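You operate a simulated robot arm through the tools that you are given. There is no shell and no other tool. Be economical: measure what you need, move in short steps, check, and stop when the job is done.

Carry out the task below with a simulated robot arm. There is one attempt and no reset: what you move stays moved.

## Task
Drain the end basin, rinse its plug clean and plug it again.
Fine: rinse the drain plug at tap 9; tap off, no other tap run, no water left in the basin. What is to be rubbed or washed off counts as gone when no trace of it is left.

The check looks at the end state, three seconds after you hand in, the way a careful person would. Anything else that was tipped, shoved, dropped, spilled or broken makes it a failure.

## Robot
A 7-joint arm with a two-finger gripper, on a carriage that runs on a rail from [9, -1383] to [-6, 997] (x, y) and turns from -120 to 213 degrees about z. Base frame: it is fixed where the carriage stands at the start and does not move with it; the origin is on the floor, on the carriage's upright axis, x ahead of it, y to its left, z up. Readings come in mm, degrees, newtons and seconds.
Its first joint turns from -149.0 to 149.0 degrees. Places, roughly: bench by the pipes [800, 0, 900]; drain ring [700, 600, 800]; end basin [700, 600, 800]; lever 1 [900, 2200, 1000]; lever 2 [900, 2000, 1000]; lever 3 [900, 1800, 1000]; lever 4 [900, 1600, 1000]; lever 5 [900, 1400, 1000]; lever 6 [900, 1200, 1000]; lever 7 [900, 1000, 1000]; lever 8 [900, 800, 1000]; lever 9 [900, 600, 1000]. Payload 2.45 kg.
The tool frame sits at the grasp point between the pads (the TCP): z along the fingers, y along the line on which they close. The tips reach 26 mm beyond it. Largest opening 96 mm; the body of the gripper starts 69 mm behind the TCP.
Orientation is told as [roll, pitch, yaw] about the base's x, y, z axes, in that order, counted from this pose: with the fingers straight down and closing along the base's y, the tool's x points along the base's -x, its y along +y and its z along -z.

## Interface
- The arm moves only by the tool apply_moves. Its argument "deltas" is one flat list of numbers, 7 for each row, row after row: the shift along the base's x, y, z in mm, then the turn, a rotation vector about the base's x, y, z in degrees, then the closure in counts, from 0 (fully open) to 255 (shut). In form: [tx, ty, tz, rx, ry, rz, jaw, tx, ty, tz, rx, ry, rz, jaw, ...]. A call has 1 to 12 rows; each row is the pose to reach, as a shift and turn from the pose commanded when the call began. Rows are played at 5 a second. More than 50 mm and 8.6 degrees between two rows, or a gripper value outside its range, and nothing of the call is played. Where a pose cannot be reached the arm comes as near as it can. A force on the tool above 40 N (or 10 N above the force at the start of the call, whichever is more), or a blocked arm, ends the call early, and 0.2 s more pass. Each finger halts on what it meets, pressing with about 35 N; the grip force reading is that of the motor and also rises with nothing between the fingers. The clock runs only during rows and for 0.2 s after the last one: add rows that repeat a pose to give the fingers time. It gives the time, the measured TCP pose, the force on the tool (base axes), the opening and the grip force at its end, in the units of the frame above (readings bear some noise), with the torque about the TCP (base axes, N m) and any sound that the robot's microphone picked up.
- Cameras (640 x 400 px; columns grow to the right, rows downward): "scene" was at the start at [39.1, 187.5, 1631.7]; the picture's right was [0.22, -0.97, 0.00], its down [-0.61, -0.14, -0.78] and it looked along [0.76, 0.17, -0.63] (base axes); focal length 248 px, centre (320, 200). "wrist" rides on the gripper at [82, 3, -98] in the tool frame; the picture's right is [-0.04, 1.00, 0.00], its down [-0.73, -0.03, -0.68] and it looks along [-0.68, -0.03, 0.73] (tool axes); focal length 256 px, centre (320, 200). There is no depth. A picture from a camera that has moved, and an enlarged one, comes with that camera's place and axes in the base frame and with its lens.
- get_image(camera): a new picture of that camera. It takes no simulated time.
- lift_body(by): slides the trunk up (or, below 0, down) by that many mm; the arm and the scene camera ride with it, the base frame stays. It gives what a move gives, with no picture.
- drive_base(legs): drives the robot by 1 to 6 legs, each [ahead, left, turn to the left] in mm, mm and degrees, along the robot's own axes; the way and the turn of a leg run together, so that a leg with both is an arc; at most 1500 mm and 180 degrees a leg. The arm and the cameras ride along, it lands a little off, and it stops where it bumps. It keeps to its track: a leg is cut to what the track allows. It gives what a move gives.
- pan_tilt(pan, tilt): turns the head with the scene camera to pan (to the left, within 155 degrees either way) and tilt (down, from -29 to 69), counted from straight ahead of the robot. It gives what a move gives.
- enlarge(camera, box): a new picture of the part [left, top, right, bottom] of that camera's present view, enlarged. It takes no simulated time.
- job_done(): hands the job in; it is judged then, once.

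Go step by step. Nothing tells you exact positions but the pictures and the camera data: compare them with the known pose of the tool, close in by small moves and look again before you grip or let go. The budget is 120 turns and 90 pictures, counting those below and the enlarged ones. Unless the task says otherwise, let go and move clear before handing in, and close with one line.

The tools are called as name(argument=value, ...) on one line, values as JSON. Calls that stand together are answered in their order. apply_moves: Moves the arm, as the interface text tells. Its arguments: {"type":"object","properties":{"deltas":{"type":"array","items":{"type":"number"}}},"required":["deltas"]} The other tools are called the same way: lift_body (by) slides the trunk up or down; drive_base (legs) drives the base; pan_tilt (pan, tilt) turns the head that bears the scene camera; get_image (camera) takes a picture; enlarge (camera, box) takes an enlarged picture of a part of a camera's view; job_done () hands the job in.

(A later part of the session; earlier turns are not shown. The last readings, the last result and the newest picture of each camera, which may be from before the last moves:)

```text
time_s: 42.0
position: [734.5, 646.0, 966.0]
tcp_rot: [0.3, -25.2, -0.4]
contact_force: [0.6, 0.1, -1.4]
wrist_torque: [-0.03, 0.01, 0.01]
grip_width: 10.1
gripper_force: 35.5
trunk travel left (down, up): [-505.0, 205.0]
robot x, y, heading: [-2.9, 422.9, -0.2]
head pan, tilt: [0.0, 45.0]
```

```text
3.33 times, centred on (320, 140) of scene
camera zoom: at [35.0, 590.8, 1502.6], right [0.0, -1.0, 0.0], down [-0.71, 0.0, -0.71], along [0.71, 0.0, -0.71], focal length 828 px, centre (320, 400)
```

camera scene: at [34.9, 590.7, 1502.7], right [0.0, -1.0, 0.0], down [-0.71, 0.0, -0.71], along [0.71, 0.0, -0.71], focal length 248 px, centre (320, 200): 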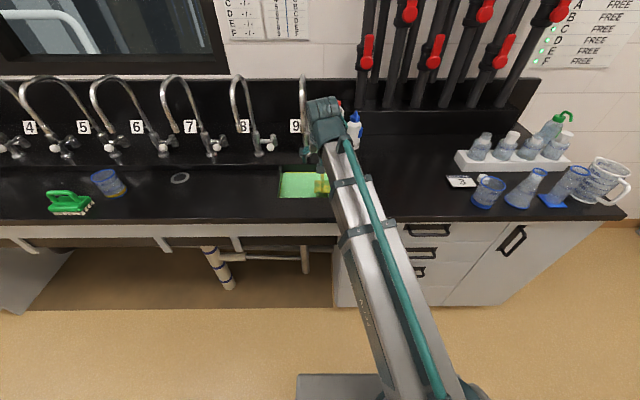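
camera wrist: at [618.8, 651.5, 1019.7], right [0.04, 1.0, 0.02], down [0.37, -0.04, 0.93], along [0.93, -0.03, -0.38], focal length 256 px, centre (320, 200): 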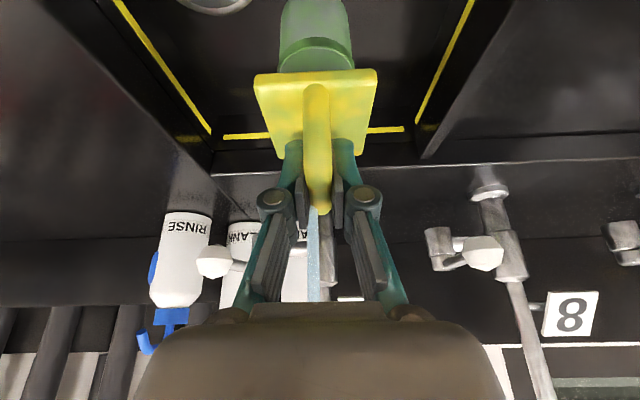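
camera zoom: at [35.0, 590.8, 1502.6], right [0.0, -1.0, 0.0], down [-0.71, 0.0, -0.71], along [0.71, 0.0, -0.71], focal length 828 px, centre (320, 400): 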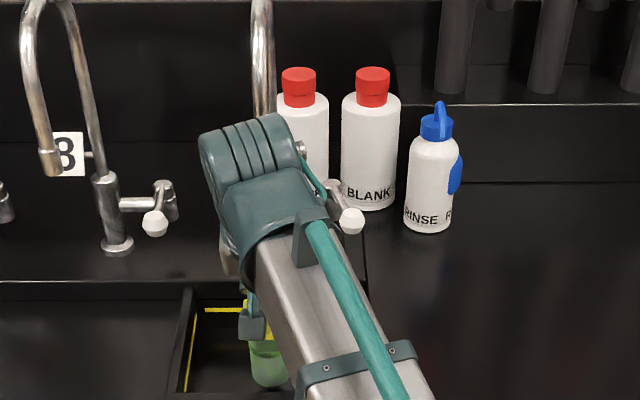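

The green film is fading over the whole plug already. I keep it in the stream, shifting it about.

apply_moves(deltas=[0, 8, 0, 0, 0, 0, 255, 0, 16, 0, 0, 0, 0, 255, 0, 16, 0, 0, 0, 0, 255, 0, 8, 0, 0, 0, 0, 255, 0, -8, 0, 0, 0, 0, 255, 0, -16, 0, 0, 0, 0, 255, 0, -16, 0, 0, 0, 0, 255, 0, -8, 0, 0, 0, 0, 255, -5, 0, 0, 0, 0, 0, 255, -10, 0, 0, 0, 0, 0, 255, -10, 0, 0, 0, 0, 0, 255, 0, 0, 0, 0, 0, 0, 255])

apply_moves(deltas=[0, 0, 0, 0, 0, 0, 255, 0, 0, 0, 0, 0, 0, 255, 0, 0, 0, 0, 0, 0, 255, 0, 0, 0, 0, 0, 0, 255, 0, 0, 0, 0, 0, 0, 255, 0, 0, 0, 0, 0, 0, 255, 0, 0, 0, 0, 0, 0, 255, 0, 0, 0, 0, 0, 0, 255, 0, 0, 0, 0, 0, 0, 255, 0, 0, 0, 0, 0, 0, 255, 0, 0, 0, 0, 0, 0, 255, 0, 0, 0, 0, 0, 0, 255])

get_image(camera="wrist")

```text
time_s: 44.6
position: [734.0, 645.8, 968.0]
tcp_rot: [0.4, -25.2, -0.3]
contact_force: [0.8, 0.1, -3.6]
wrist_torque: [0.01, -0.01, 0.0]
grip_width: 10.2
gripper_force: 35.1
trunk travel left (down, up): [-505.0, 205.0]
robot x, y, heading: [-7.8, 420.3, -0.1]
head pan, tilt: [0.0, 45.0]
```

```text
time_s: 47.2
position: [734.8, 646.2, 968.6]
tcp_rot: [0.3, -25.2, -0.2]
contact_force: [0.5, 0.1, -2.0]
wrist_torque: [0.0, 0.04, 0.02]
grip_width: 10.0
gripper_force: 35.3
trunk travel left (down, up): [-505.0, 205.0]
robot x, y, heading: [-2.1, 418.1, -0.3]
head pan, tilt: [0.0, 45.0]
```

```text
50 pictures are left
camera wrist: at [618.8, 651.0, 1020.6], right [0.04, 1.0, 0.02], down [0.37, -0.04, 0.93], along [0.93, -0.03, -0.38], focal length 256 px, centre (320, 200)
```

wrist: 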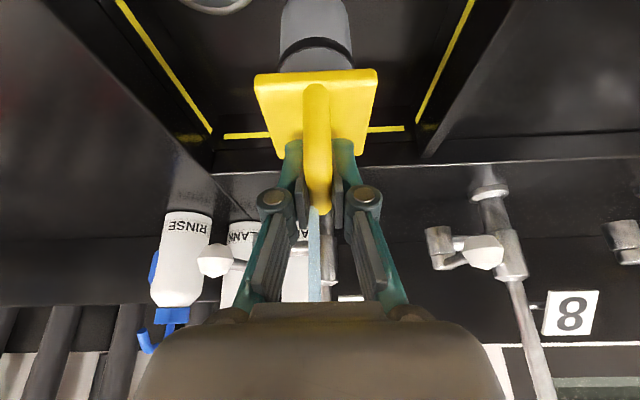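

The plug now looks plain yellow with a grey body. I'll zoom to check for traces while giving it a few more seconds.

apply_moves(deltas=[0, 0, 0, 0, 0, 0, 255, 0, 0, 0, 0, 0, 0, 255, 0, 0, 0, 0, 0, 0, 255, 0, 0, 0, 0, 0, 0, 255, 0, 0, 0, 0, 0, 0, 255, 0, 0, 0, 0, 0, 0, 255, 0, 0, 0, 0, 0, 0, 255, 0, 0, 0, 0, 0, 0, 255, 0, 0, 0, 0, 0, 0, 255, 0, 0, 0, 0, 0, 0, 255, 0, 0, 0, 0, 0, 0, 255, 0, 0, 0, 0, 0, 0, 255])

enlarge(camera="wrist", box=[230, 0, 400, 220])

enlarge(camera="scene", box=[280, 140, 360, 220])

```text
time_s: 49.8
position: [733.2, 646.3, 967.5]
tcp_rot: [0.4, -25.2, -0.3]
contact_force: [0.2, -0.6, -3.1]
wrist_torque: [0.03, -0.02, -0.01]
grip_width: 9.9
gripper_force: 35.0
trunk travel left (down, up): [-505.0, 205.0]
robot x, y, heading: [-1.1, 424.0, -0.2]
head pan, tilt: [0.0, 45.0]
```

```text
1.82 times, centred on (315, 110) of wrist
camera zoom: at [618.8, 651.0, 1020.6], right [0.04, 1.0, 0.02], down [0.37, -0.04, 0.93], along [0.93, -0.03, -0.38], focal length 465 px, centre (329, 364)
```

zoom: 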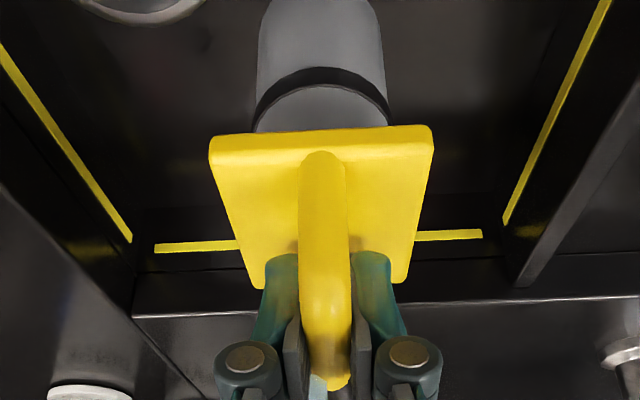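

```text
5.00 times, centred on (320, 180) of scene
camera zoom: at [35.0, 590.8, 1502.6], right [0.0, -1.0, 0.0], down [-0.71, 0.0, -0.71], along [0.71, 0.0, -0.71], focal length 1241 px, centre (320, 300)
```

zoom: 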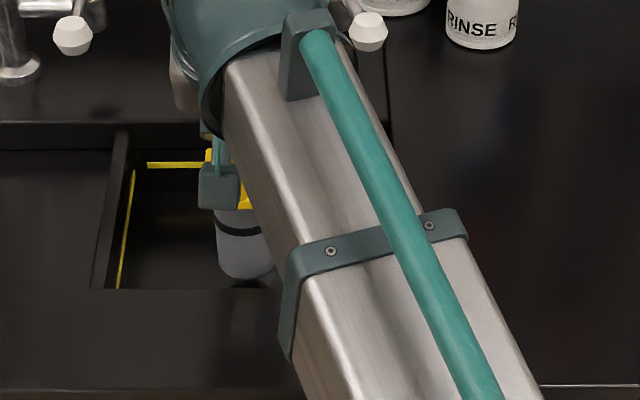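

The plug is clean. I put it back on the floor beside the drain so I can shut the tap.

apply_moves(deltas=[-12, 5, 5, 0, 0, 0, 255, -24, 11, 5, 0, 0, 0, 255, -35, 17, 0, 0, 0, 0, 255, -35, 17, -8, 0, 0, 0, 255, -35, 17, -12, 0, 0, 0, 255, -35, 17, -15, 0, 0, 0, 255, -35, 17, -17, 0, 0, 0, 255, -35, 17, -19, 0, 0, 0, 255, -35, 17, -19, 0, 0, 0, 255])

```text
time_s: 51.8
position: [699.3, 663.7, 948.2]
tcp_rot: [0.5, -25.3, -0.4]
contact_force: [-0.5, 0.3, -2.3]
wrist_torque: [0.02, 0.03, -0.02]
grip_width: 10.1
gripper_force: 35.1
trunk travel left (down, up): [-505.0, 205.0]
robot x, y, heading: [-2.2, 422.1, -0.1]
head pan, tilt: [0.0, 45.0]
```

apply_moves(deltas=[0, 0, -1, 0, 0, 0, 255, 0, 0, -2, 0, 0, 0, 255, 0, 0, -2, 0, 0, 0, 255])

```text
time_s: 52.6
position: [699.2, 662.8, 946.8]
tcp_rot: [0.3, -25.3, -0.3]
contact_force: [-1.5, -0.3, 9.0]
wrist_torque: [0.04, 0.36, 0.03]
grip_width: 10.1
gripper_force: 33.9
trunk travel left (down, up): [-505.0, 205.0]
robot x, y, heading: [3.4, 424.7, -0.2]
head pan, tilt: [0.0, 45.0]
```

Touching down; I release, retreat and go back to a stand-off before lever 9.

apply_moves(deltas=[0, 0, 1, 0, 0, 0, 170, 0, 0, 1, 0, 0, 0, 120, 0, 0, 1, 0, 0, 0, 120, -10, 0, 25, 0, 0, 0, 120, -25, 0, 60, 0, 0, 0, 120, -40, 0, 100, 0, 0, 0, 120, -40, -40, 105, 0, 0, 0, 120, -40, -80, 105, 0, 0, 0, 120, -20, -109, 90, 0, 0, 0, 120, 20, -109, 75, 0, 0, 0, 120, 55, -109, 62, 0, 0, 0, 120, 55, -109, 62, 0, 0, 0, 120])

get_image(camera="wrist")

enlarge(camera="scene", box=[270, 80, 370, 200])

```text
time_s: 55.2
position: [753.3, 553.1, 1009.2]
tcp_rot: [0.4, -25.3, -0.2]
contact_force: [-0.5, -0.1, 0.5]
wrist_torque: [0.05, 0.03, 0.03]
grip_width: 50.7
gripper_force: 0.1
trunk travel left (down, up): [-505.0, 205.0]
robot x, y, heading: [-4.4, 422.4, -0.1]
head pan, tilt: [0.0, 45.0]
```

```text
47 pictures are left
camera wrist: at [637.5, 558.9, 1061.8], right [0.04, 1.0, 0.02], down [0.37, -0.04, 0.93], along [0.93, -0.03, -0.38], focal length 256 px, centre (320, 200)
```

wrist: 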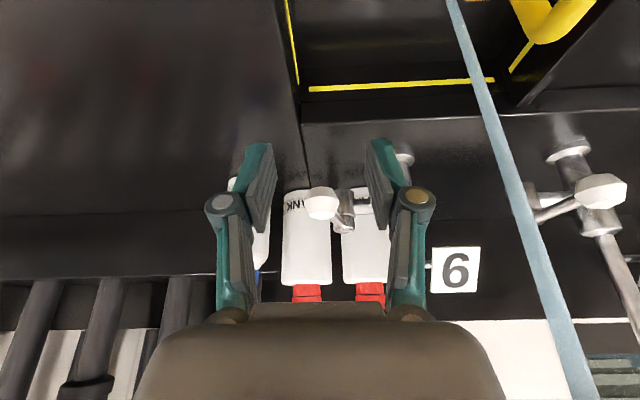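

```text
3.33 times, centred on (320, 140) of scene
camera zoom: at [35.1, 590.6, 1502.7], right [0.0, -1.0, 0.0], down [-0.71, 0.0, -0.71], along [0.71, 0.0, -0.71], focal length 828 px, centre (320, 400)
```

zoom: 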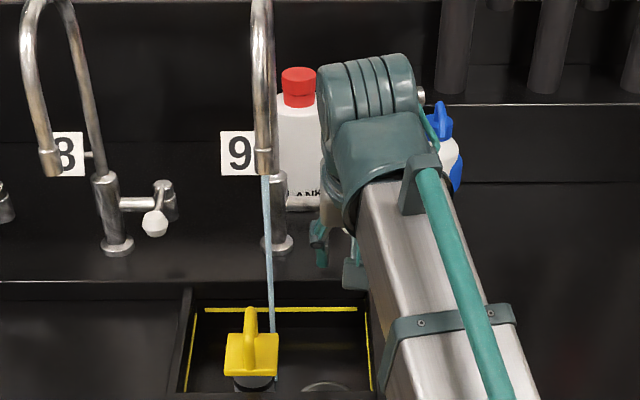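

Plug looks clean and sits beside the drain. I straddle the knob again, leaning the hand slightly away from the spout, and push it back left.

apply_moves(deltas=[20, 0, -4, 3, 0, 0, 120, 40, 0, -9, 6, 0, 0, 120, 60, 0, -13, 8, 0, 0, 120, 75, 0, -16, 8, 0, 0, 120, 75, 0, -16, 8, 0, 0, 165, 75, 0, -16, 8, 0, 0, 165, 75, 5, -16, 8, 0, 0, 165, 75, 10, -16, 8, 0, 0, 165, 75, 15, -16, 8, 0, 0, 165, 74, 20, -16, 8, 0, 0, 165])

get_image(camera="wrist")

enlarge(camera="scene", box=[270, 80, 370, 200])

```text
time_s: 57.4
position: [826.5, 574.7, 991.4]
tcp_rot: [9.1, -24.9, -4.1]
contact_force: [0.2, 0.4, -0.2]
wrist_torque: [-0.03, -0.04, 0.0]
grip_width: 34.0
gripper_force: 0.0
trunk travel left (down, up): [-505.0, 205.0]
robot x, y, heading: [-1.4, 421.9, -0.3]
head pan, tilt: [0.0, 45.0]
```

```text
45 pictures are left
camera wrist: at [711.5, 571.4, 1045.0], right [0.04, 0.99, 0.16], down [0.37, -0.16, 0.91], along [0.93, 0.03, -0.38], focal length 256 px, centre (320, 200)
```

wrist: 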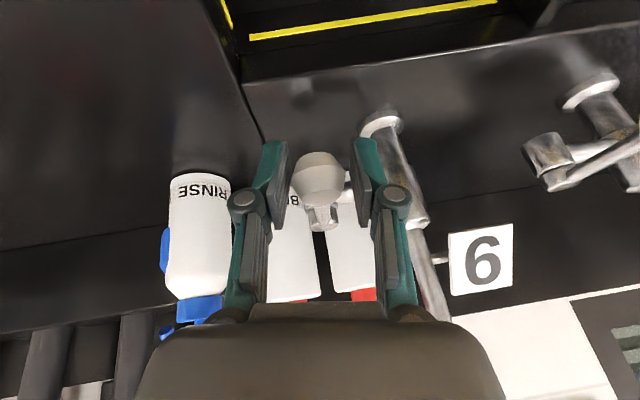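

```text
3.33 times, centred on (320, 140) of scene
camera zoom: at [34.8, 590.7, 1502.7], right [0.0, -1.0, 0.0], down [-0.71, 0.0, -0.71], along [0.71, 0.0, -0.71], focal length 828 px, centre (320, 400)
```

zoom: 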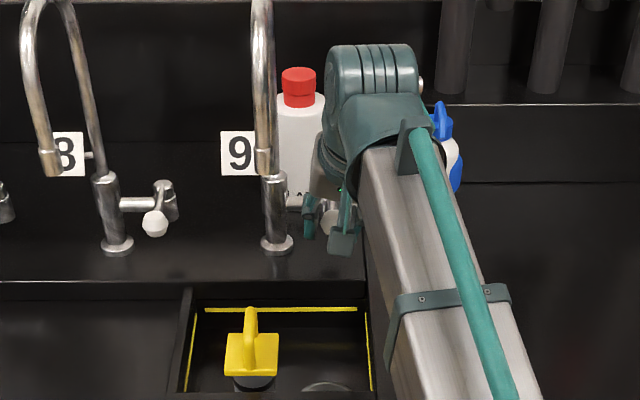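

The stream has stopped. I nudge the lever a little more to its stop, then back off.

apply_moves(deltas=[0, 2, 0, 0, 0, 0, 165, 0, 4, 0, 0, 0, 0, 165, 0, 6, 0, 0, 0, 0, 165, 0, 6, 0, 0, 0, 0, 165])

```text
time_s: 58.4
position: [826.8, 578.4, 990.2]
tcp_rot: [9.1, -24.9, -4.2]
contact_force: [-1.2, -8.4, -0.6]
wrist_torque: [-0.07, -0.03, -0.09]
grip_width: 39.2
gripper_force: 3.8
trunk travel left (down, up): [-505.0, 205.0]
robot x, y, heading: [-4.6, 421.7, -0.3]
head pan, tilt: [0.0, 45.0]
```

apply_moves(deltas=[0, -6, 0, 0, 0, 0, 150, 0, -7, 0, 0, 0, 0, 120, -25, -10, 5, -3, 0, 0, 120, -55, -12, 12, -6, 0, 0, 120, -90, -15, 25, -8, 0, 0, 120, -130, -15, 40, -8, 0, 0, 120, -165, 10, 57, -8, 0, 0, 120, -168, 45, 57, -8, 0, 0, 120, -168, 83, 57, -8, 0, 0, 120, -168, 83, 57, -8, 0, 0, 120])

get_image(camera="wrist")

enlarge(camera="scene", box=[270, 80, 370, 200])

```text
time_s: 60.6
position: [660.4, 664.7, 1049.8]
tcp_rot: [0.3, -25.3, -0.3]
contact_force: [0.1, -0.3, -0.4]
wrist_torque: [0.0, 0.01, -0.01]
grip_width: 50.9
gripper_force: 0.2
trunk travel left (down, up): [-505.0, 205.0]
robot x, y, heading: [-4.4, 421.1, -0.1]
head pan, tilt: [0.0, 45.0]
```

```text
43 pictures are left
camera wrist: at [544.3, 670.4, 1102.5], right [0.04, 1.0, 0.02], down [0.37, -0.04, 0.93], along [0.93, -0.03, -0.38], focal length 256 px, centre (320, 200)
```

wrist: 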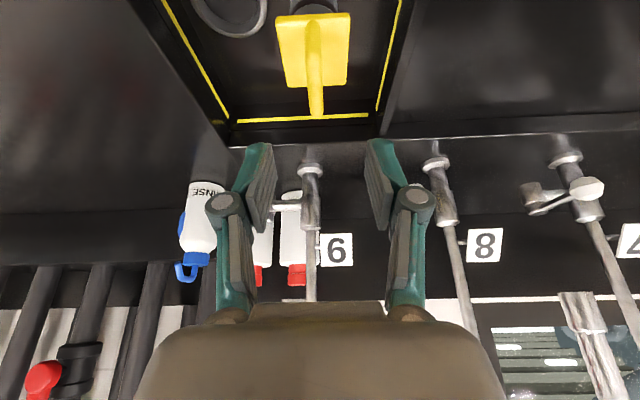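

```text
3.33 times, centred on (320, 140) of scene
camera zoom: at [34.7, 590.8, 1502.6], right [0.0, -1.0, 0.0], down [-0.71, 0.0, -0.71], along [0.71, 0.0, -0.71], focal length 828 px, centre (320, 400)
```

zoom: 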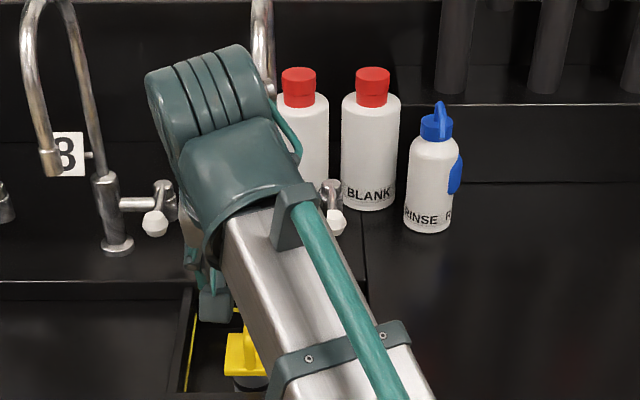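

I compare lever 9's present position with its starting one in the same zoom.

enlarge(camera="scene", box=[280, 120, 350, 200])

```text
5.00 times, centred on (315, 160) of scene
camera zoom: at [34.7, 590.8, 1502.6], right [0.0, -1.0, 0.0], down [-0.71, 0.0, -0.71], along [0.71, 0.0, -0.71], focal length 1241 px, centre (345, 400)
```

zoom: 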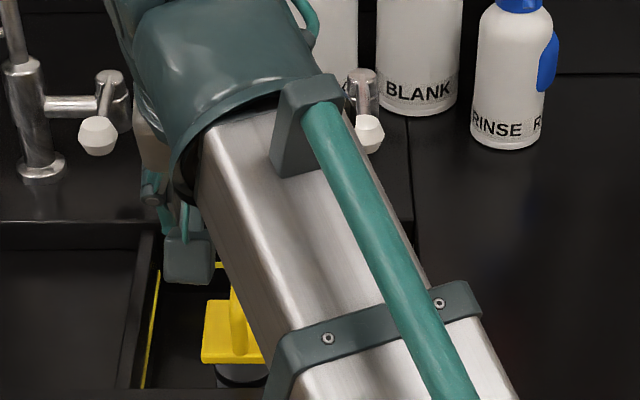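

It is about 2° short of its starting position. I'll push it fully home with closed fingers, from the right side.

apply_moves(deltas=[0, -45, 5, 0, 0, 0, 255, 0, -90, 5, 0, 0, 0, 255, 10, -132, 0, 0, 0, 0, 255, 45, -132, -15, 0, 0, 0, 255, 85, -132, -30, 0, 0, 0, 255, 125, -132, -45, 0, 0, 0, 255, 164, -132, -57, 0, 0, 0, 255, 164, -132, -57, 0, 0, 0, 255])

get_image(camera="wrist")

```text
time_s: 62.4
position: [824.5, 531.8, 990.6]
tcp_rot: [0.4, -25.3, -0.3]
contact_force: [0.4, 0.4, -0.2]
wrist_torque: [-0.01, -0.01, 0.0]
grip_width: 0.0
gripper_force: 28.7
trunk travel left (down, up): [-505.0, 205.0]
robot x, y, heading: [-2.4, 426.7, -0.5]
head pan, tilt: [0.0, 45.0]
```

```text
40 pictures are left
camera wrist: at [709.4, 537.1, 1044.4], right [0.04, 1.0, 0.02], down [0.37, -0.04, 0.93], along [0.93, -0.03, -0.38], focal length 256 px, centre (320, 200)
```

wrist: 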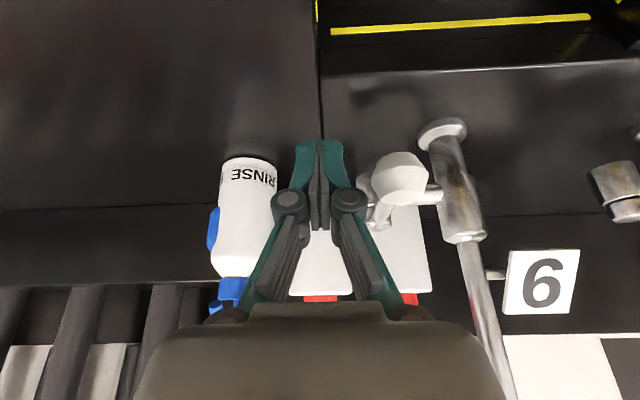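

apply_moves(deltas=[0, 4, 0, 0, 0, 0, 255, 0, 8, 0, 0, 0, 0, 255, 0, 12, 0, 0, 0, 0, 255, 0, 15, 0, 0, 0, 0, 255, 0, 17, 0, 0, 0, 0, 255])

```text
time_s: 63.6
position: [824.7, 547.3, 993.2]
tcp_rot: [0.3, -25.2, -0.3]
contact_force: [-1.3, -5.0, 1.1]
wrist_torque: [-0.03, -0.02, 0.0]
grip_width: 0.0
gripper_force: 28.8
trunk travel left (down, up): [-505.0, 205.0]
robot x, y, heading: [-0.5, 420.2, -0.1]
head pan, tilt: [0.0, 45.0]
```

apply_moves(deltas=[0, 2, 0, 0, 0, 0, 255, 0, 3, 0, 0, 0, 0, 255, 0, 4, 0, 0, 0, 0, 255])

get_image(camera="wrist")

```text
time_s: 64.4
position: [823.5, 547.9, 993.1]
tcp_rot: [0.3, -25.3, -0.4]
contact_force: [-2.8, -19.7, 1.6]
wrist_torque: [-0.09, 0.03, -0.08]
grip_width: 0.0
gripper_force: 28.4
trunk travel left (down, up): [-505.0, 205.0]
robot x, y, heading: [-3.7, 422.3, -0.2]
head pan, tilt: [0.0, 45.0]
```

```text
39 pictures are left
camera wrist: at [708.4, 553.3, 1045.4], right [0.04, 1.0, 0.02], down [0.37, -0.04, 0.93], along [0.93, -0.03, -0.38], focal length 256 px, centre (320, 200)
```

wrist: 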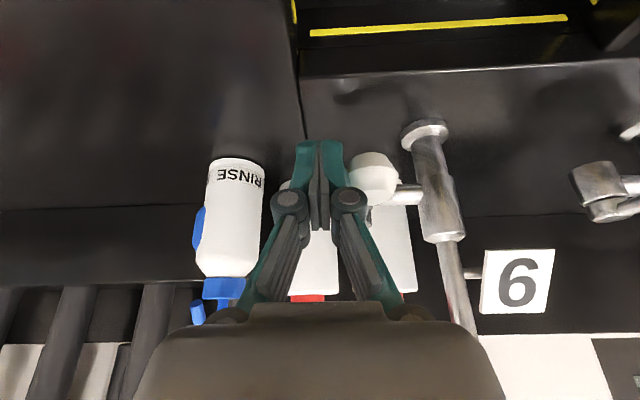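

The lever is at its hard stop. I retreat and pick the plug up.

apply_moves(deltas=[0, -12, 0, 0, 0, 0, 255, -40, -12, 10, 0, 0, 0, 255, -85, -12, 25, 0, 0, 0, 220, -130, -5, 45, 0, 0, 0, 180, -164, 30, 58, 0, 0, 0, 120, -164, 70, 58, 0, 0, 0, 120, -164, 110, 58, 0, 0, 0, 120, -150, 110, 27, 0, 0, 0, 120, -138, 110, -3, 0, 0, 0, 120, -128, 110, -30, 0, 0, 0, 120, -125, 110, -44, 0, 0, 0, 120, -125, 110, -44, 0, 0, 0, 120])

get_image(camera="wrist")

```text
refused: row 5 steps farther than a row can; nothing moved
```

```text
38 pictures are left
camera wrist: at [708.4, 553.3, 1045.4], right [0.04, 1.0, 0.02], down [0.37, -0.04, 0.93], along [0.93, -0.03, -0.38], focal length 256 px, centre (320, 200)
```

wrist: 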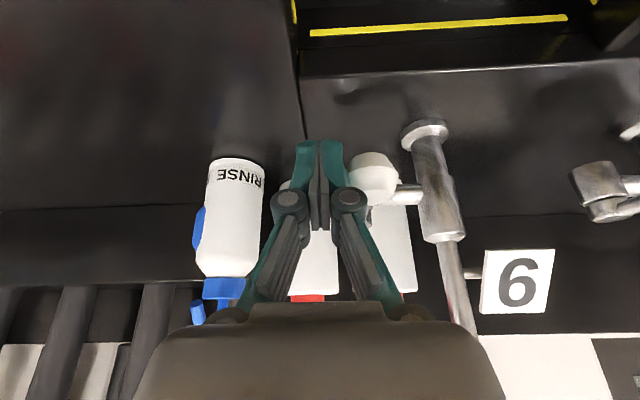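

A step was too large; I split the retreat into smaller steps.

apply_moves(deltas=[0, -12, 0, 0, 0, 0, 255, -40, -12, 10, 0, 0, 0, 255, -80, -12, 25, 0, 0, 0, 220, -120, -10, 40, 0, 0, 0, 180, -150, 0, 52, 0, 0, 0, 120, -164, 35, 57, 0, 0, 0, 120, -164, 75, 57, 0, 0, 0, 120, -164, 110, 57, 0, 0, 0, 120, -164, 110, 57, 0, 0, 0, 120])

get_image(camera="wrist")

enlarge(camera="scene", box=[280, 120, 350, 200])

```text
time_s: 66.4
position: [661.4, 663.6, 1049.4]
tcp_rot: [0.4, -25.2, -0.4]
contact_force: [-0.5, 0.3, 1.1]
wrist_torque: [-0.02, -0.01, -0.02]
grip_width: 50.7
gripper_force: 0.1
trunk travel left (down, up): [-505.0, 205.0]
robot x, y, heading: [-2.1, 421.3, -0.2]
head pan, tilt: [0.0, 45.0]
```

```text
37 pictures are left
camera wrist: at [545.4, 668.1, 1102.6], right [0.04, 1.0, 0.02], down [0.37, -0.04, 0.93], along [0.93, -0.03, -0.38], focal length 256 px, centre (320, 200)
```

wrist: 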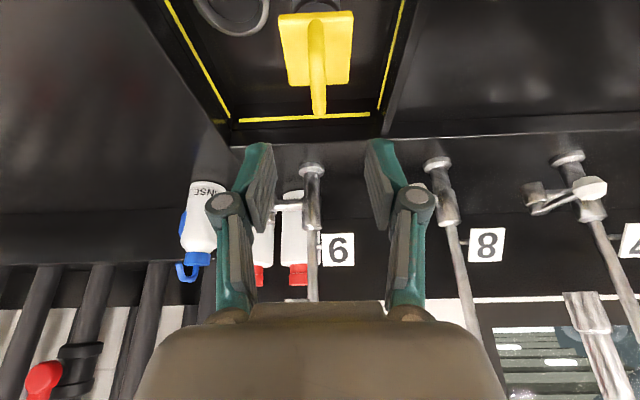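

```text
5.00 times, centred on (315, 160) of scene
camera zoom: at [34.7, 590.8, 1502.6], right [0.0, -1.0, 0.0], down [-0.71, 0.0, -0.71], along [0.71, 0.0, -0.71], focal length 1241 px, centre (345, 400)
```

zoom: 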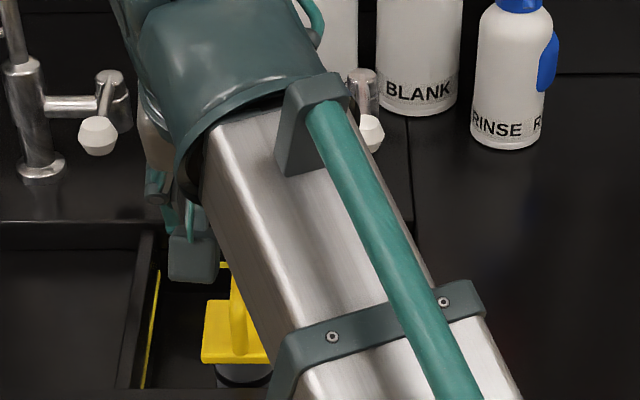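

apply_moves(deltas=[15, -1, -32, 0, 0, 0, 120, 25, -1, -60, 0, 0, 0, 120, 34, -1, -85, 0, 0, 0, 120, 38, -1, -100, 0, 0, 0, 120, 38, -1, -102, 0, 0, 0, 120, 38, -1, -102, 0, 0, 0, 255, 38, -1, -102, 0, 0, 0, 255, 38, -1, -102, 0, 0, 0, 255, 38, -1, -102, 0, 0, 0, 255, 38, -1, -85, 0, 0, 0, 255, 38, -1, -65, 0, 0, 0, 255, 38, -1, -45, 0, 0, 0, 255])

get_image(camera="wrist")

```text
time_s: 69.0
position: [699.4, 662.2, 1004.8]
tcp_rot: [0.3, -25.2, -0.3]
contact_force: [0.3, 0.9, -2.8]
wrist_torque: [0.0, 0.0, -0.01]
grip_width: 9.9
gripper_force: 35.1
trunk travel left (down, up): [-505.0, 205.0]
robot x, y, heading: [-3.9, 422.1, -0.1]
head pan, tilt: [0.0, 45.0]
```

```text
35 pictures are left
camera wrist: at [583.7, 666.4, 1057.7], right [0.04, 1.0, 0.02], down [0.38, -0.04, 0.93], along [0.93, -0.03, -0.38], focal length 256 px, centre (320, 200)
```

wrist: 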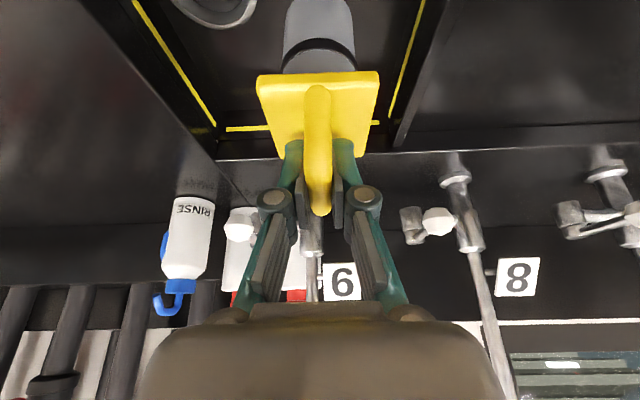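

Now over the drain at the original seat position (700, 583).

apply_moves(deltas=[0, -20, 0, 0, 0, 0, 255, 0, -40, 0, 0, 0, 0, 255, 0, -60, -5, 0, 0, 0, 255, 1, -79, -15, 0, 0, 0, 255, 1, -79, -35, 0, 0, 0, 255, 1, -79, -35, 0, 0, 0, 255])

enlarge(camera="wrist", box=[200, 0, 440, 150])

enlarge(camera="scene", box=[280, 140, 350, 220])

```text
time_s: 70.4
position: [698.0, 581.8, 969.0]
tcp_rot: [0.4, -25.2, -0.3]
contact_force: [-0.9, -0.1, -3.0]
wrist_torque: [-0.02, 0.0, 0.01]
grip_width: 10.0
gripper_force: 35.6
trunk travel left (down, up): [-505.0, 205.0]
robot x, y, heading: [-2.3, 422.2, -0.4]
head pan, tilt: [0.0, 45.0]
```

```text
2.67 times, centred on (320, 75) of wrist
camera zoom: at [584.0, 587.5, 1022.6], right [0.04, 1.0, 0.02], down [0.37, -0.04, 0.93], along [0.93, -0.03, -0.38], focal length 683 px, centre (320, 533)
```

zoom: 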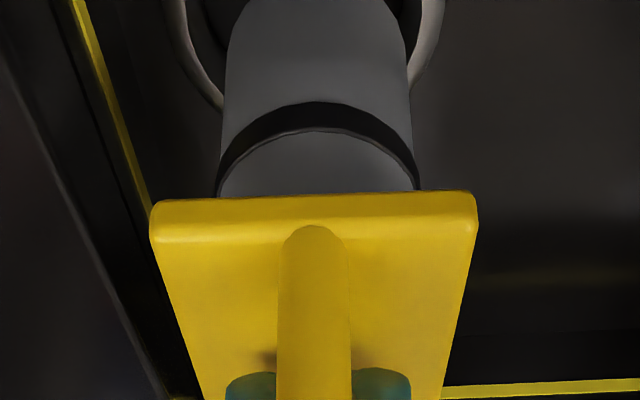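

```text
5.00 times, centred on (315, 180) of scene
camera zoom: at [35.1, 590.8, 1502.6], right [0.0, -1.0, 0.0], down [-0.71, 0.0, -0.71], along [0.71, 0.0, -0.71], focal length 1241 px, centre (345, 300)
```

zoom: 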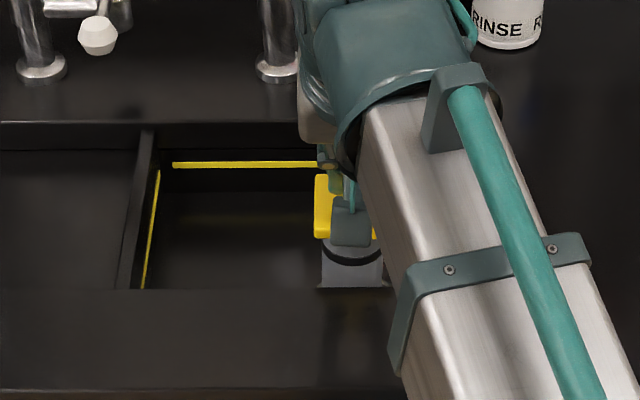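

Before seating it I want an exact fix of the drain ring, so I lift the plug aside and look down at the ring with the tool upright.

apply_moves(deltas=[-3, 5, 35, 0, 0, 0, 255, -6, 15, 75, 0, 0, 0, 255, -12, 35, 105, 0, 6, 0, 255, -20, 65, 125, 0, 12, 0, 255, -27, 95, 132, 0, 18, 0, 255, -30, 112, 135, 0, 25, 0, 255, -30, 112, 135, 0, 25, 0, 255])

get_image(camera="wrist")

enlarge(camera="scene", box=[270, 120, 350, 220])

```text
time_s: 72.0
position: [669.8, 694.5, 1104.8]
tcp_rot: [0.3, -0.1, -0.3]
contact_force: [0.3, -0.1, -2.3]
wrist_torque: [-0.05, -0.05, 0.01]
grip_width: 10.2
gripper_force: 35.3
trunk travel left (down, up): [-505.0, 205.0]
robot x, y, heading: [-2.4, 422.9, -0.2]
head pan, tilt: [0.0, 45.0]
```

```text
32 pictures are left
camera wrist: at [587.6, 698.6, 1201.8], right [0.04, 1.0, 0.0], down [0.73, -0.04, 0.68], along [0.68, -0.03, -0.73], focal length 256 px, centre (320, 200)
```

wrist: 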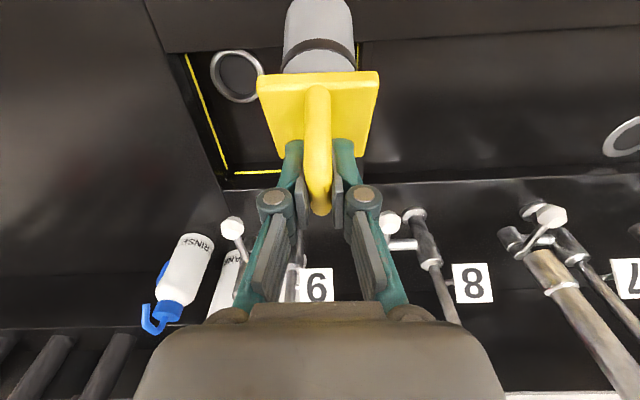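

```text
4.00 times, centred on (310, 170) of scene
camera zoom: at [35.1, 590.8, 1502.6], right [0.0, -1.0, 0.0], down [-0.71, 0.0, -0.71], along [0.71, 0.0, -0.71], focal length 993 px, centre (360, 320)
```

zoom: 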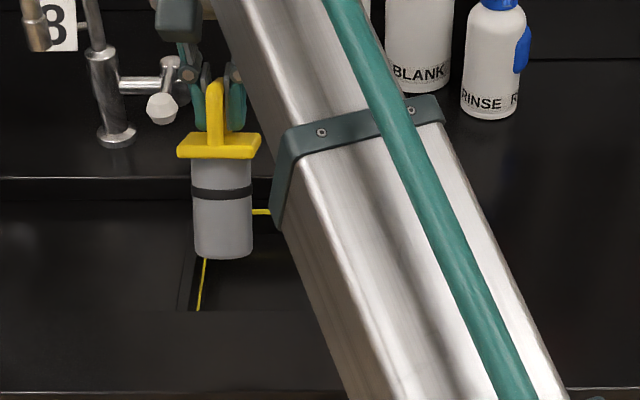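

enlarge(camera="wrist", box=[180, 30, 300, 130])

```text
4.00 times, centred on (240, 80) of wrist
camera zoom: at [587.6, 698.6, 1201.8], right [0.04, 1.0, 0.0], down [0.73, -0.04, 0.68], along [0.68, -0.03, -0.73], focal length 1024 px, centre (640, 680)
```

zoom: 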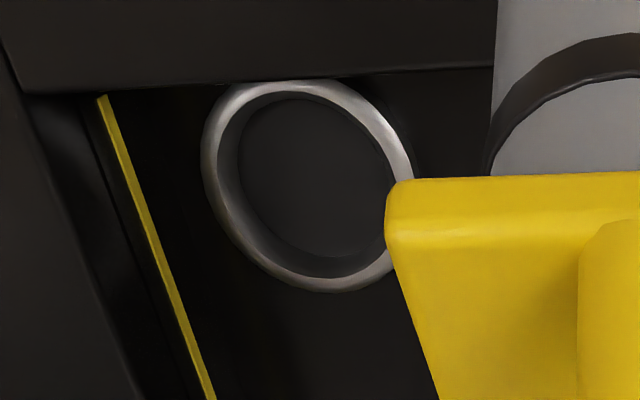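

The ring's centre comes out near (702, 580) and matches the original seat within error. I return the plug upright above it and check concentricity.

apply_moves(deltas=[3, -17, 0, 0, -7, 0, 255, 10, -47, -5, 0, -13, 0, 255, 18, -77, -15, 0, -19, 0, 255, 24, -97, -40, 0, -25, 0, 255, 28, -110, -80, 0, -25, 0, 255, 31, -112, -115, 0, -25, 0, 255, 31, -112, -138, 0, -25, 0, 255, 31, -112, -138, 0, -25, 0, 255])

enlarge(camera="wrist", box=[240, 0, 400, 100])

enlarge(camera="scene", box=[290, 170, 350, 210])

```text
time_s: 73.8
position: [702.4, 582.0, 966.6]
tcp_rot: [0.4, -25.2, -0.3]
contact_force: [-0.6, 1.0, -2.6]
wrist_torque: [-0.01, 0.0, 0.02]
grip_width: 10.0
gripper_force: 35.4
trunk travel left (down, up): [-505.0, 205.0]
robot x, y, heading: [1.2, 423.9, -0.5]
head pan, tilt: [0.0, 45.0]
```

```text
4.00 times, centred on (320, 50) of wrist
camera zoom: at [585.4, 586.5, 1019.9], right [0.04, 1.0, 0.02], down [0.37, -0.04, 0.93], along [0.93, -0.03, -0.38], focal length 1024 px, centre (320, 800)
```

zoom: 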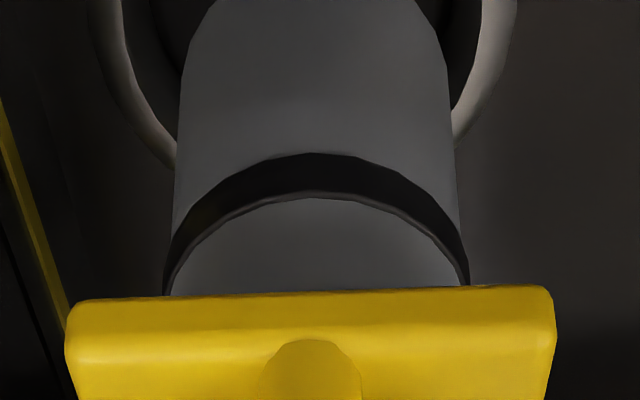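

```text
10.00 times, centred on (320, 190) of scene
camera zoom: at [35.1, 590.7, 1502.6], right [0.0, -1.0, 0.0], down [-0.71, 0.0, -0.71], along [0.71, 0.0, -0.71], focal length 2482 px, centre (320, 300)
```

zoom: 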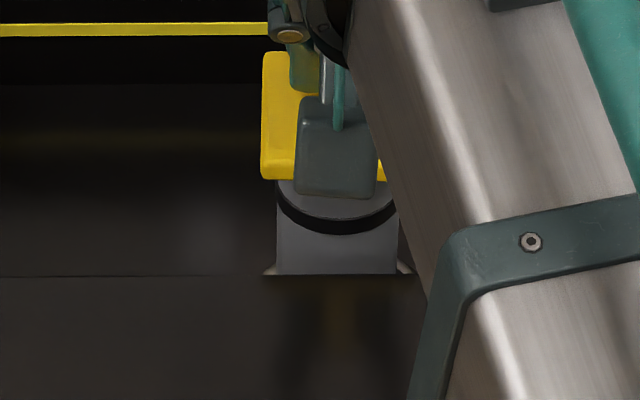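

Scene and wrist views show the body concentric with the ring to about 1–2 mm. I lower gently.

apply_moves(deltas=[-1, -1, -5, 0, 0, 0, 255, -1, -1, -9, 0, 0, 0, 255, -1, -1, -12, 0, 0, 0, 255, -1, -1, -15, 0, 0, 0, 255, -1, -1, -17, 0, 0, 0, 255, -1, -1, -17, 0, 0, 0, 255])

enlarge(camera="scene", box=[280, 120, 350, 200])

```text
time_s: 75.2
position: [698.5, 580.4, 949.8]
tcp_rot: [0.3, -25.2, -0.3]
contact_force: [0.8, -0.5, -2.2]
wrist_torque: [0.02, 0.01, 0.0]
grip_width: 10.1
gripper_force: 35.2
trunk travel left (down, up): [-505.0, 205.0]
robot x, y, heading: [-0.8, 422.1, -0.2]
head pan, tilt: [0.0, 45.0]
```

```text
5.00 times, centred on (315, 160) of scene
camera zoom: at [35.0, 590.7, 1502.6], right [0.0, -1.0, 0.0], down [-0.71, 0.0, -0.71], along [0.71, 0.0, -0.71], focal length 1241 px, centre (345, 400)
```

zoom: 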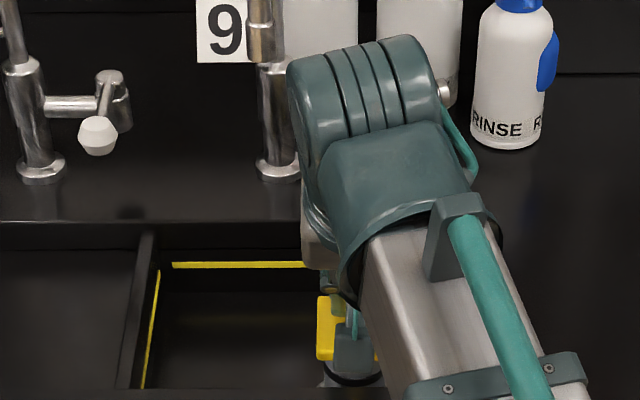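

Plate position matches its starting image within ~1–2 mm. Lower the last few millimetres.

apply_moves(deltas=[0, 0, -1.5, 0, 0, 0, 255, 0, 0, -3, 0, 0, 0, 255, 0, 0, -4, 0, 0, 0, 255, 0, 0, -4, 0, 0, 0, 255])

enlarge(camera="scene", box=[280, 120, 350, 200])

```text
time_s: 76.2
position: [697.9, 582.3, 947.1]
tcp_rot: [0.4, -25.5, -0.4]
contact_force: [-0.5, 2.7, 18.1]
wrist_torque: [0.01, 0.1, -0.02]
grip_width: 10.0
gripper_force: 34.6
trunk travel left (down, up): [-505.0, 205.0]
robot x, y, heading: [-5.9, 425.3, -0.1]
head pan, tilt: [0.0, 45.0]
```

```text
5.00 times, centred on (315, 160) of scene
camera zoom: at [33.3, 590.7, 1503.0], right [0.0, -1.0, 0.0], down [-0.71, 0.0, -0.71], along [0.71, 0.0, -0.71], focal length 1241 px, centre (345, 400)
```

zoom: 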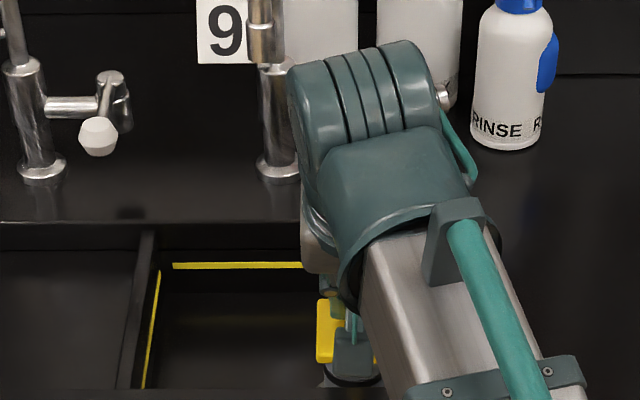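

Seated at the original height. I release and back off to inspect.

apply_moves(deltas=[0, 0, 2, 0, 0, 0, 255, 0, 0, 2, 0, 0, 0, 170, 0, 0, 2, 0, 0, 0, 130, 0, 0, 2, 0, 0, 0, 130, -10, 0, 27, 0, 0, 0, 130, -25, 0, 60, 0, 0, 0, 130, -40, 0, 95, 0, 0, 0, 130, -45, 15, 130, 0, 6, 0, 120, -50, 40, 150, 0, 12, 0, 120, -50, 75, 155, 0, 18, 0, 120, -50, 110, 158, 0, 24, 0, 120, -50, 110, 158, 0, 24, 0, 120])

get_image(camera="wrist")

enlarge(camera="wrist", box=[180, 10, 340, 130])

```text
time_s: 78.8
position: [648.1, 692.5, 1100.3]
tcp_rot: [0.3, -1.1, -0.2]
contact_force: [-0.5, -0.1, 0.2]
wrist_torque: [-0.01, 0.01, 0.0]
grip_width: 50.6
gripper_force: 0.1
trunk travel left (down, up): [-505.0, 205.0]
robot x, y, heading: [-0.9, 424.9, -0.5]
head pan, tilt: [0.0, 45.0]
```

```text
25 pictures are left
camera wrist: at [566.0, 697.6, 1196.3], right [0.04, 1.0, 0.0], down [0.72, -0.04, 0.69], along [0.69, -0.03, -0.72], focal length 256 px, centre (320, 200)
```

wrist: 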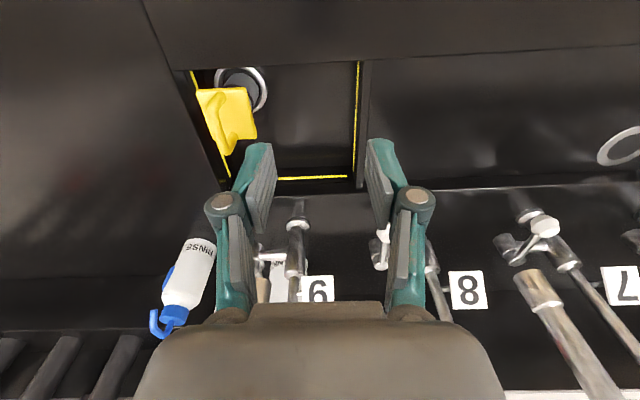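

```text
3.33 times, centred on (260, 70) of wrist
camera zoom: at [566.0, 697.6, 1196.3], right [0.04, 1.0, 0.0], down [0.72, -0.04, 0.69], along [0.69, -0.03, -0.72], focal length 853 px, centre (520, 633)
```

zoom: 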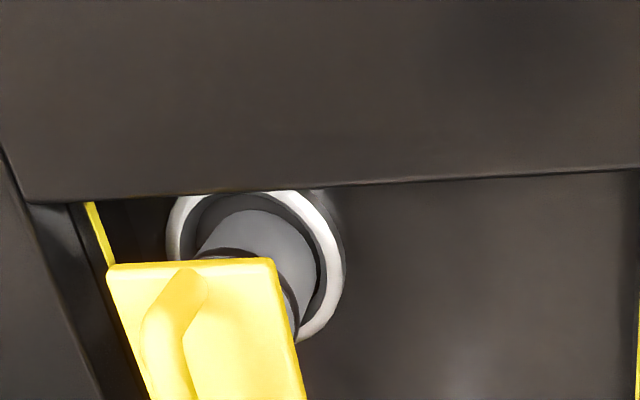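

The body stands inside the ring. I compare with the starting picture from the scene camera, and move the arm further out of that line.

apply_moves(deltas=[0, 40, 20, 0, 0, 0, 120, 0, 80, 40, 0, 0, 0, 120, 0, 120, 60, 0, 0, 0, 120, 0, 160, 80, 0, 0, 0, 120, 0, 200, 100, 0, 0, 0, 120])

enlarge(camera="scene", box=[280, 120, 350, 200])

```text
time_s: 80.0
position: [654.5, 895.2, 1184.2]
tcp_rot: [1.3, -2.4, -0.3]
contact_force: [0.0, -0.6, 0.3]
wrist_torque: [0.02, 0.02, 0.01]
grip_width: 51.0
gripper_force: 0.0
out of reach, approached as far as the arm can: row 2, 3, 4, 5
trunk travel left (down, up): [-505.0, 205.0]
robot x, y, heading: [-2.4, 421.9, -0.2]
head pan, tilt: [0.0, 45.0]
```

```text
5.00 times, centred on (315, 160) of scene
camera zoom: at [34.5, 590.8, 1502.6], right [0.0, -1.0, 0.0], down [-0.71, 0.0, -0.71], along [0.71, 0.0, -0.71], focal length 1241 px, centre (345, 400)
```

zoom: 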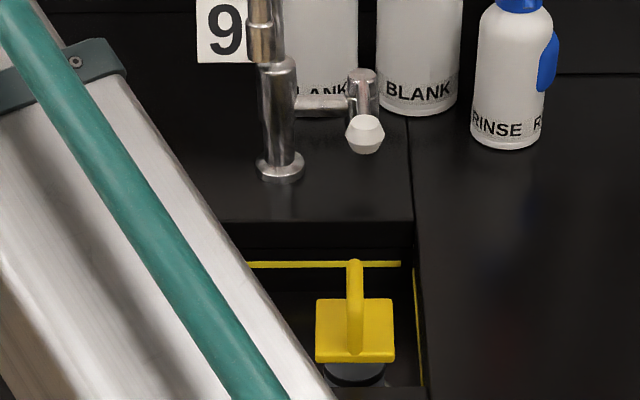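

The plug appears roughly 4 px higher than at the start, so it may be a few mm off or not fully down. I go back to the exact pose of the first close-up for a comparison.

apply_moves(deltas=[0, -40, -15, 0, 0, 0, 120, 0, -80, -30, 0, 0, 0, 120, 0, -120, -45, 0, 0, 0, 120, 0, -160, -60, 0, 0, 0, 120, 0, -200, -75, 0, 0, 0, 120, 0, -240, -85, 0, -5, 0, 120, 0, -280, -95, 0, -11, 0, 120, 2, -312, -105, 0, -17, 0, 120, 5, -312, -120, 0, -23, 0, 120, 5, -312, -137, 0, -23, 0, 120, 5, -312, -137, 0, -23, 0, 120])

```text
time_s: 82.4
position: [662.1, 584.1, 1047.3]
tcp_rot: [0.5, -24.2, -0.3]
contact_force: [0.7, -0.2, 0.5]
wrist_torque: [-0.02, 0.01, -0.01]
grip_width: 50.5
gripper_force: 0.1
out of reach, approached as far as the arm can: row 1, 2
trunk travel left (down, up): [-505.0, 205.0]
robot x, y, heading: [-4.8, 423.6, -0.2]
head pan, tilt: [0.0, 45.0]
```

apply_moves(deltas=[10, -1, -25, 0, -1, 0, 120, 22, -2, -55, 0, -1, 0, 120, 33, -2, -85, 0, -1, 0, 120, 37, -2, -98, 0, -1, 0, 120, 37, -2, -98, 0, -1, 0, 120])

get_image(camera="wrist")

```text
time_s: 83.6
position: [699.1, 584.7, 949.4]
tcp_rot: [0.4, -25.2, -0.3]
contact_force: [-0.1, -0.4, -0.1]
wrist_torque: [0.02, -0.02, 0.02]
grip_width: 50.9
gripper_force: 0.1
trunk travel left (down, up): [-505.0, 205.0]
robot x, y, heading: [-0.7, 421.0, -0.3]
head pan, tilt: [0.0, 45.0]
```

```text
22 pictures are left
camera wrist: at [583.6, 589.4, 1002.8], right [0.04, 1.0, 0.02], down [0.37, -0.04, 0.93], along [0.93, -0.03, -0.38], focal length 256 px, centre (320, 200)
```

wrist: 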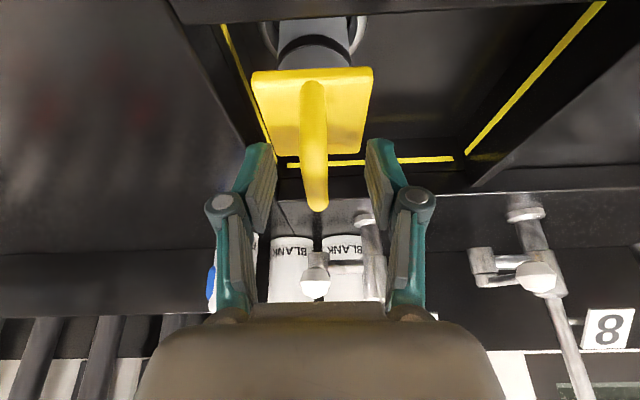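

Compared to the start, the plug is at the same height, about 3 mm further in x and 1 mm in y. I regrip and correct that small offset.

apply_moves(deltas=[0, -1, -2, 0, 0, 0, 255, 0, -1, -2, 0, 0, 0, 255, 0, -1, -2, 0, 0, 0, 255, 0, -1, -2, 0, 0, 0, 255, 0, -1, 2, 0, 0, 0, 255, -1, -2, 4, 0, 0, 0, 255, -3, -2, 4, 0, 0, 0, 255, -3, -2, 4, 0, 0, 0, 255, -3, -2, 0, 0, 0, 0, 255, -3, -2, -2, 0, 0, 0, 255, -3, -2, -4, 0, 0, 0, 255, -3, -2, -4, 0, 0, 0, 255])

```text
time_s: 86.2
position: [696.2, 580.7, 948.6]
tcp_rot: [0.4, -25.5, -0.3]
contact_force: [0.2, 1.9, 23.3]
wrist_torque: [0.0, 0.3, 0.01]
grip_width: 10.2
gripper_force: 35.0
trunk travel left (down, up): [-505.0, 205.0]
robot x, y, heading: [-7.1, 423.1, -0.1]
head pan, tilt: [0.0, 45.0]
```

apply_moves(deltas=[0, 0, 3, 0, 0, 0, 255, 0, 0, 3, 0, 0, 0, 170, 0, 0, 3, 0, 0, 0, 120, 3, 1, 4, 0, 0, 0, 120, 3, 1, 4, 0, 0, 0, 120, 3, 1, 4, 0, 0, 0, 120])

get_image(camera="wrist")

```text
time_s: 87.6
position: [699.6, 582.2, 949.8]
tcp_rot: [0.4, -25.3, -0.4]
contact_force: [0.2, 0.4, 0.4]
wrist_torque: [-0.01, 0.02, -0.03]
grip_width: 50.8
gripper_force: 0.0
trunk travel left (down, up): [-505.0, 205.0]
robot x, y, heading: [-0.6, 424.9, -0.1]
head pan, tilt: [0.0, 45.0]
```

```text
21 pictures are left
camera wrist: at [583.6, 586.8, 1002.2], right [0.04, 1.0, 0.02], down [0.37, -0.04, 0.93], along [0.93, -0.03, -0.38], focal length 256 px, centre (320, 200)
```

wrist: 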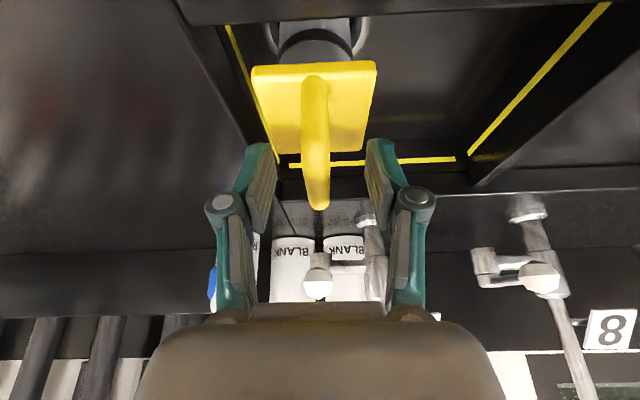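

The view now matches the starting close-up to within about 1 mm. I retreat and take a final look.

apply_moves(deltas=[-5, 0, 25, 0, 0, 0, 120, -18, 0, 60, 0, 0, 0, 120, -33, 0, 98, 0, 0, 0, 120, -40, 20, 130, 0, 6, 0, 120, -45, 55, 150, 0, 12, 0, 120, -50, 95, 160, 0, 18, 0, 120, -50, 140, 170, 0, 24, 0, 120, -50, 185, 180, 0, 24, 0, 120, -50, 230, 190, 0, 24, 0, 120, -50, 275, 200, 0, 24, 0, 120])

get_image(camera="scene")

enlarge(camera="scene", box=[280, 120, 350, 200])

get_image(camera="wrist")

```text
time_s: 89.8
position: [650.6, 857.8, 1149.4]
tcp_rot: [0.3, -1.3, -0.3]
contact_force: [0.1, -0.5, 0.1]
wrist_torque: [0.02, -0.03, -0.03]
grip_width: 51.0
gripper_force: 0.0
trunk travel left (down, up): [-505.0, 205.0]
robot x, y, heading: [-6.7, 422.7, -0.2]
head pan, tilt: [0.0, 45.0]
```

```text
20 pictures are left
camera scene: at [34.9, 591.0, 1502.6], right [0.0, -1.0, 0.0], down [-0.71, 0.0, -0.71], along [0.71, 0.0, -0.71], focal length 248 px, centre (320, 200)
```

scene: 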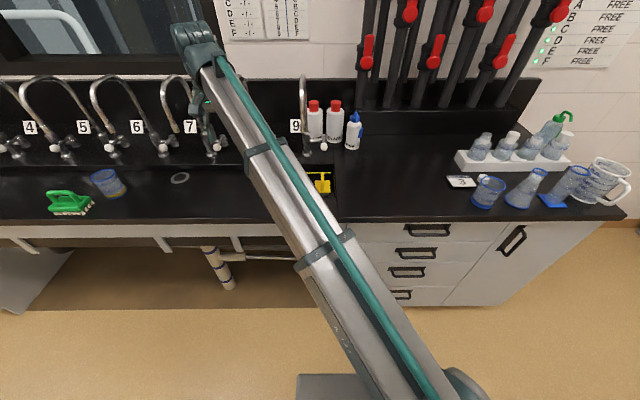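

```text
5.00 times, centred on (315, 160) of scene
camera zoom: at [34.9, 591.0, 1502.6], right [0.0, -1.0, 0.0], down [-0.71, 0.0, -0.71], along [0.71, 0.0, -0.71], focal length 1241 px, centre (345, 400)
```

zoom: 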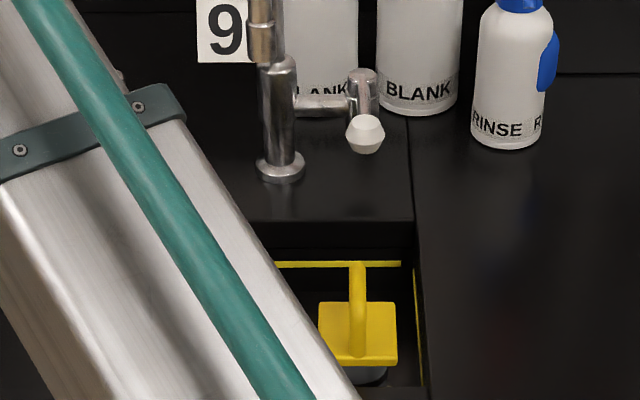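

```text
18 pictures are left
camera wrist: at [565.8, 862.6, 1245.8], right [0.04, 1.0, 0.01], down [0.72, -0.04, 0.7], along [0.69, -0.03, -0.72], focal length 256 px, centre (320, 200)
```

wrist: 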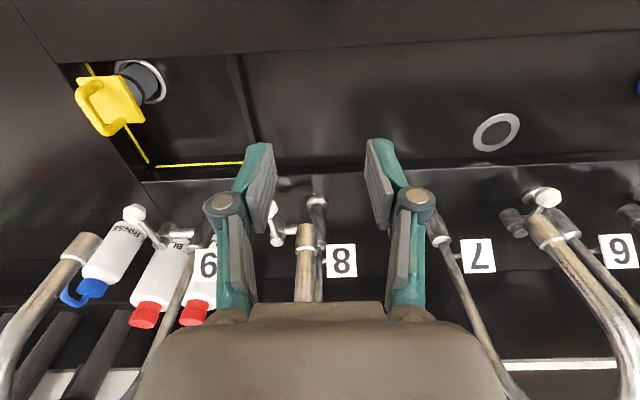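

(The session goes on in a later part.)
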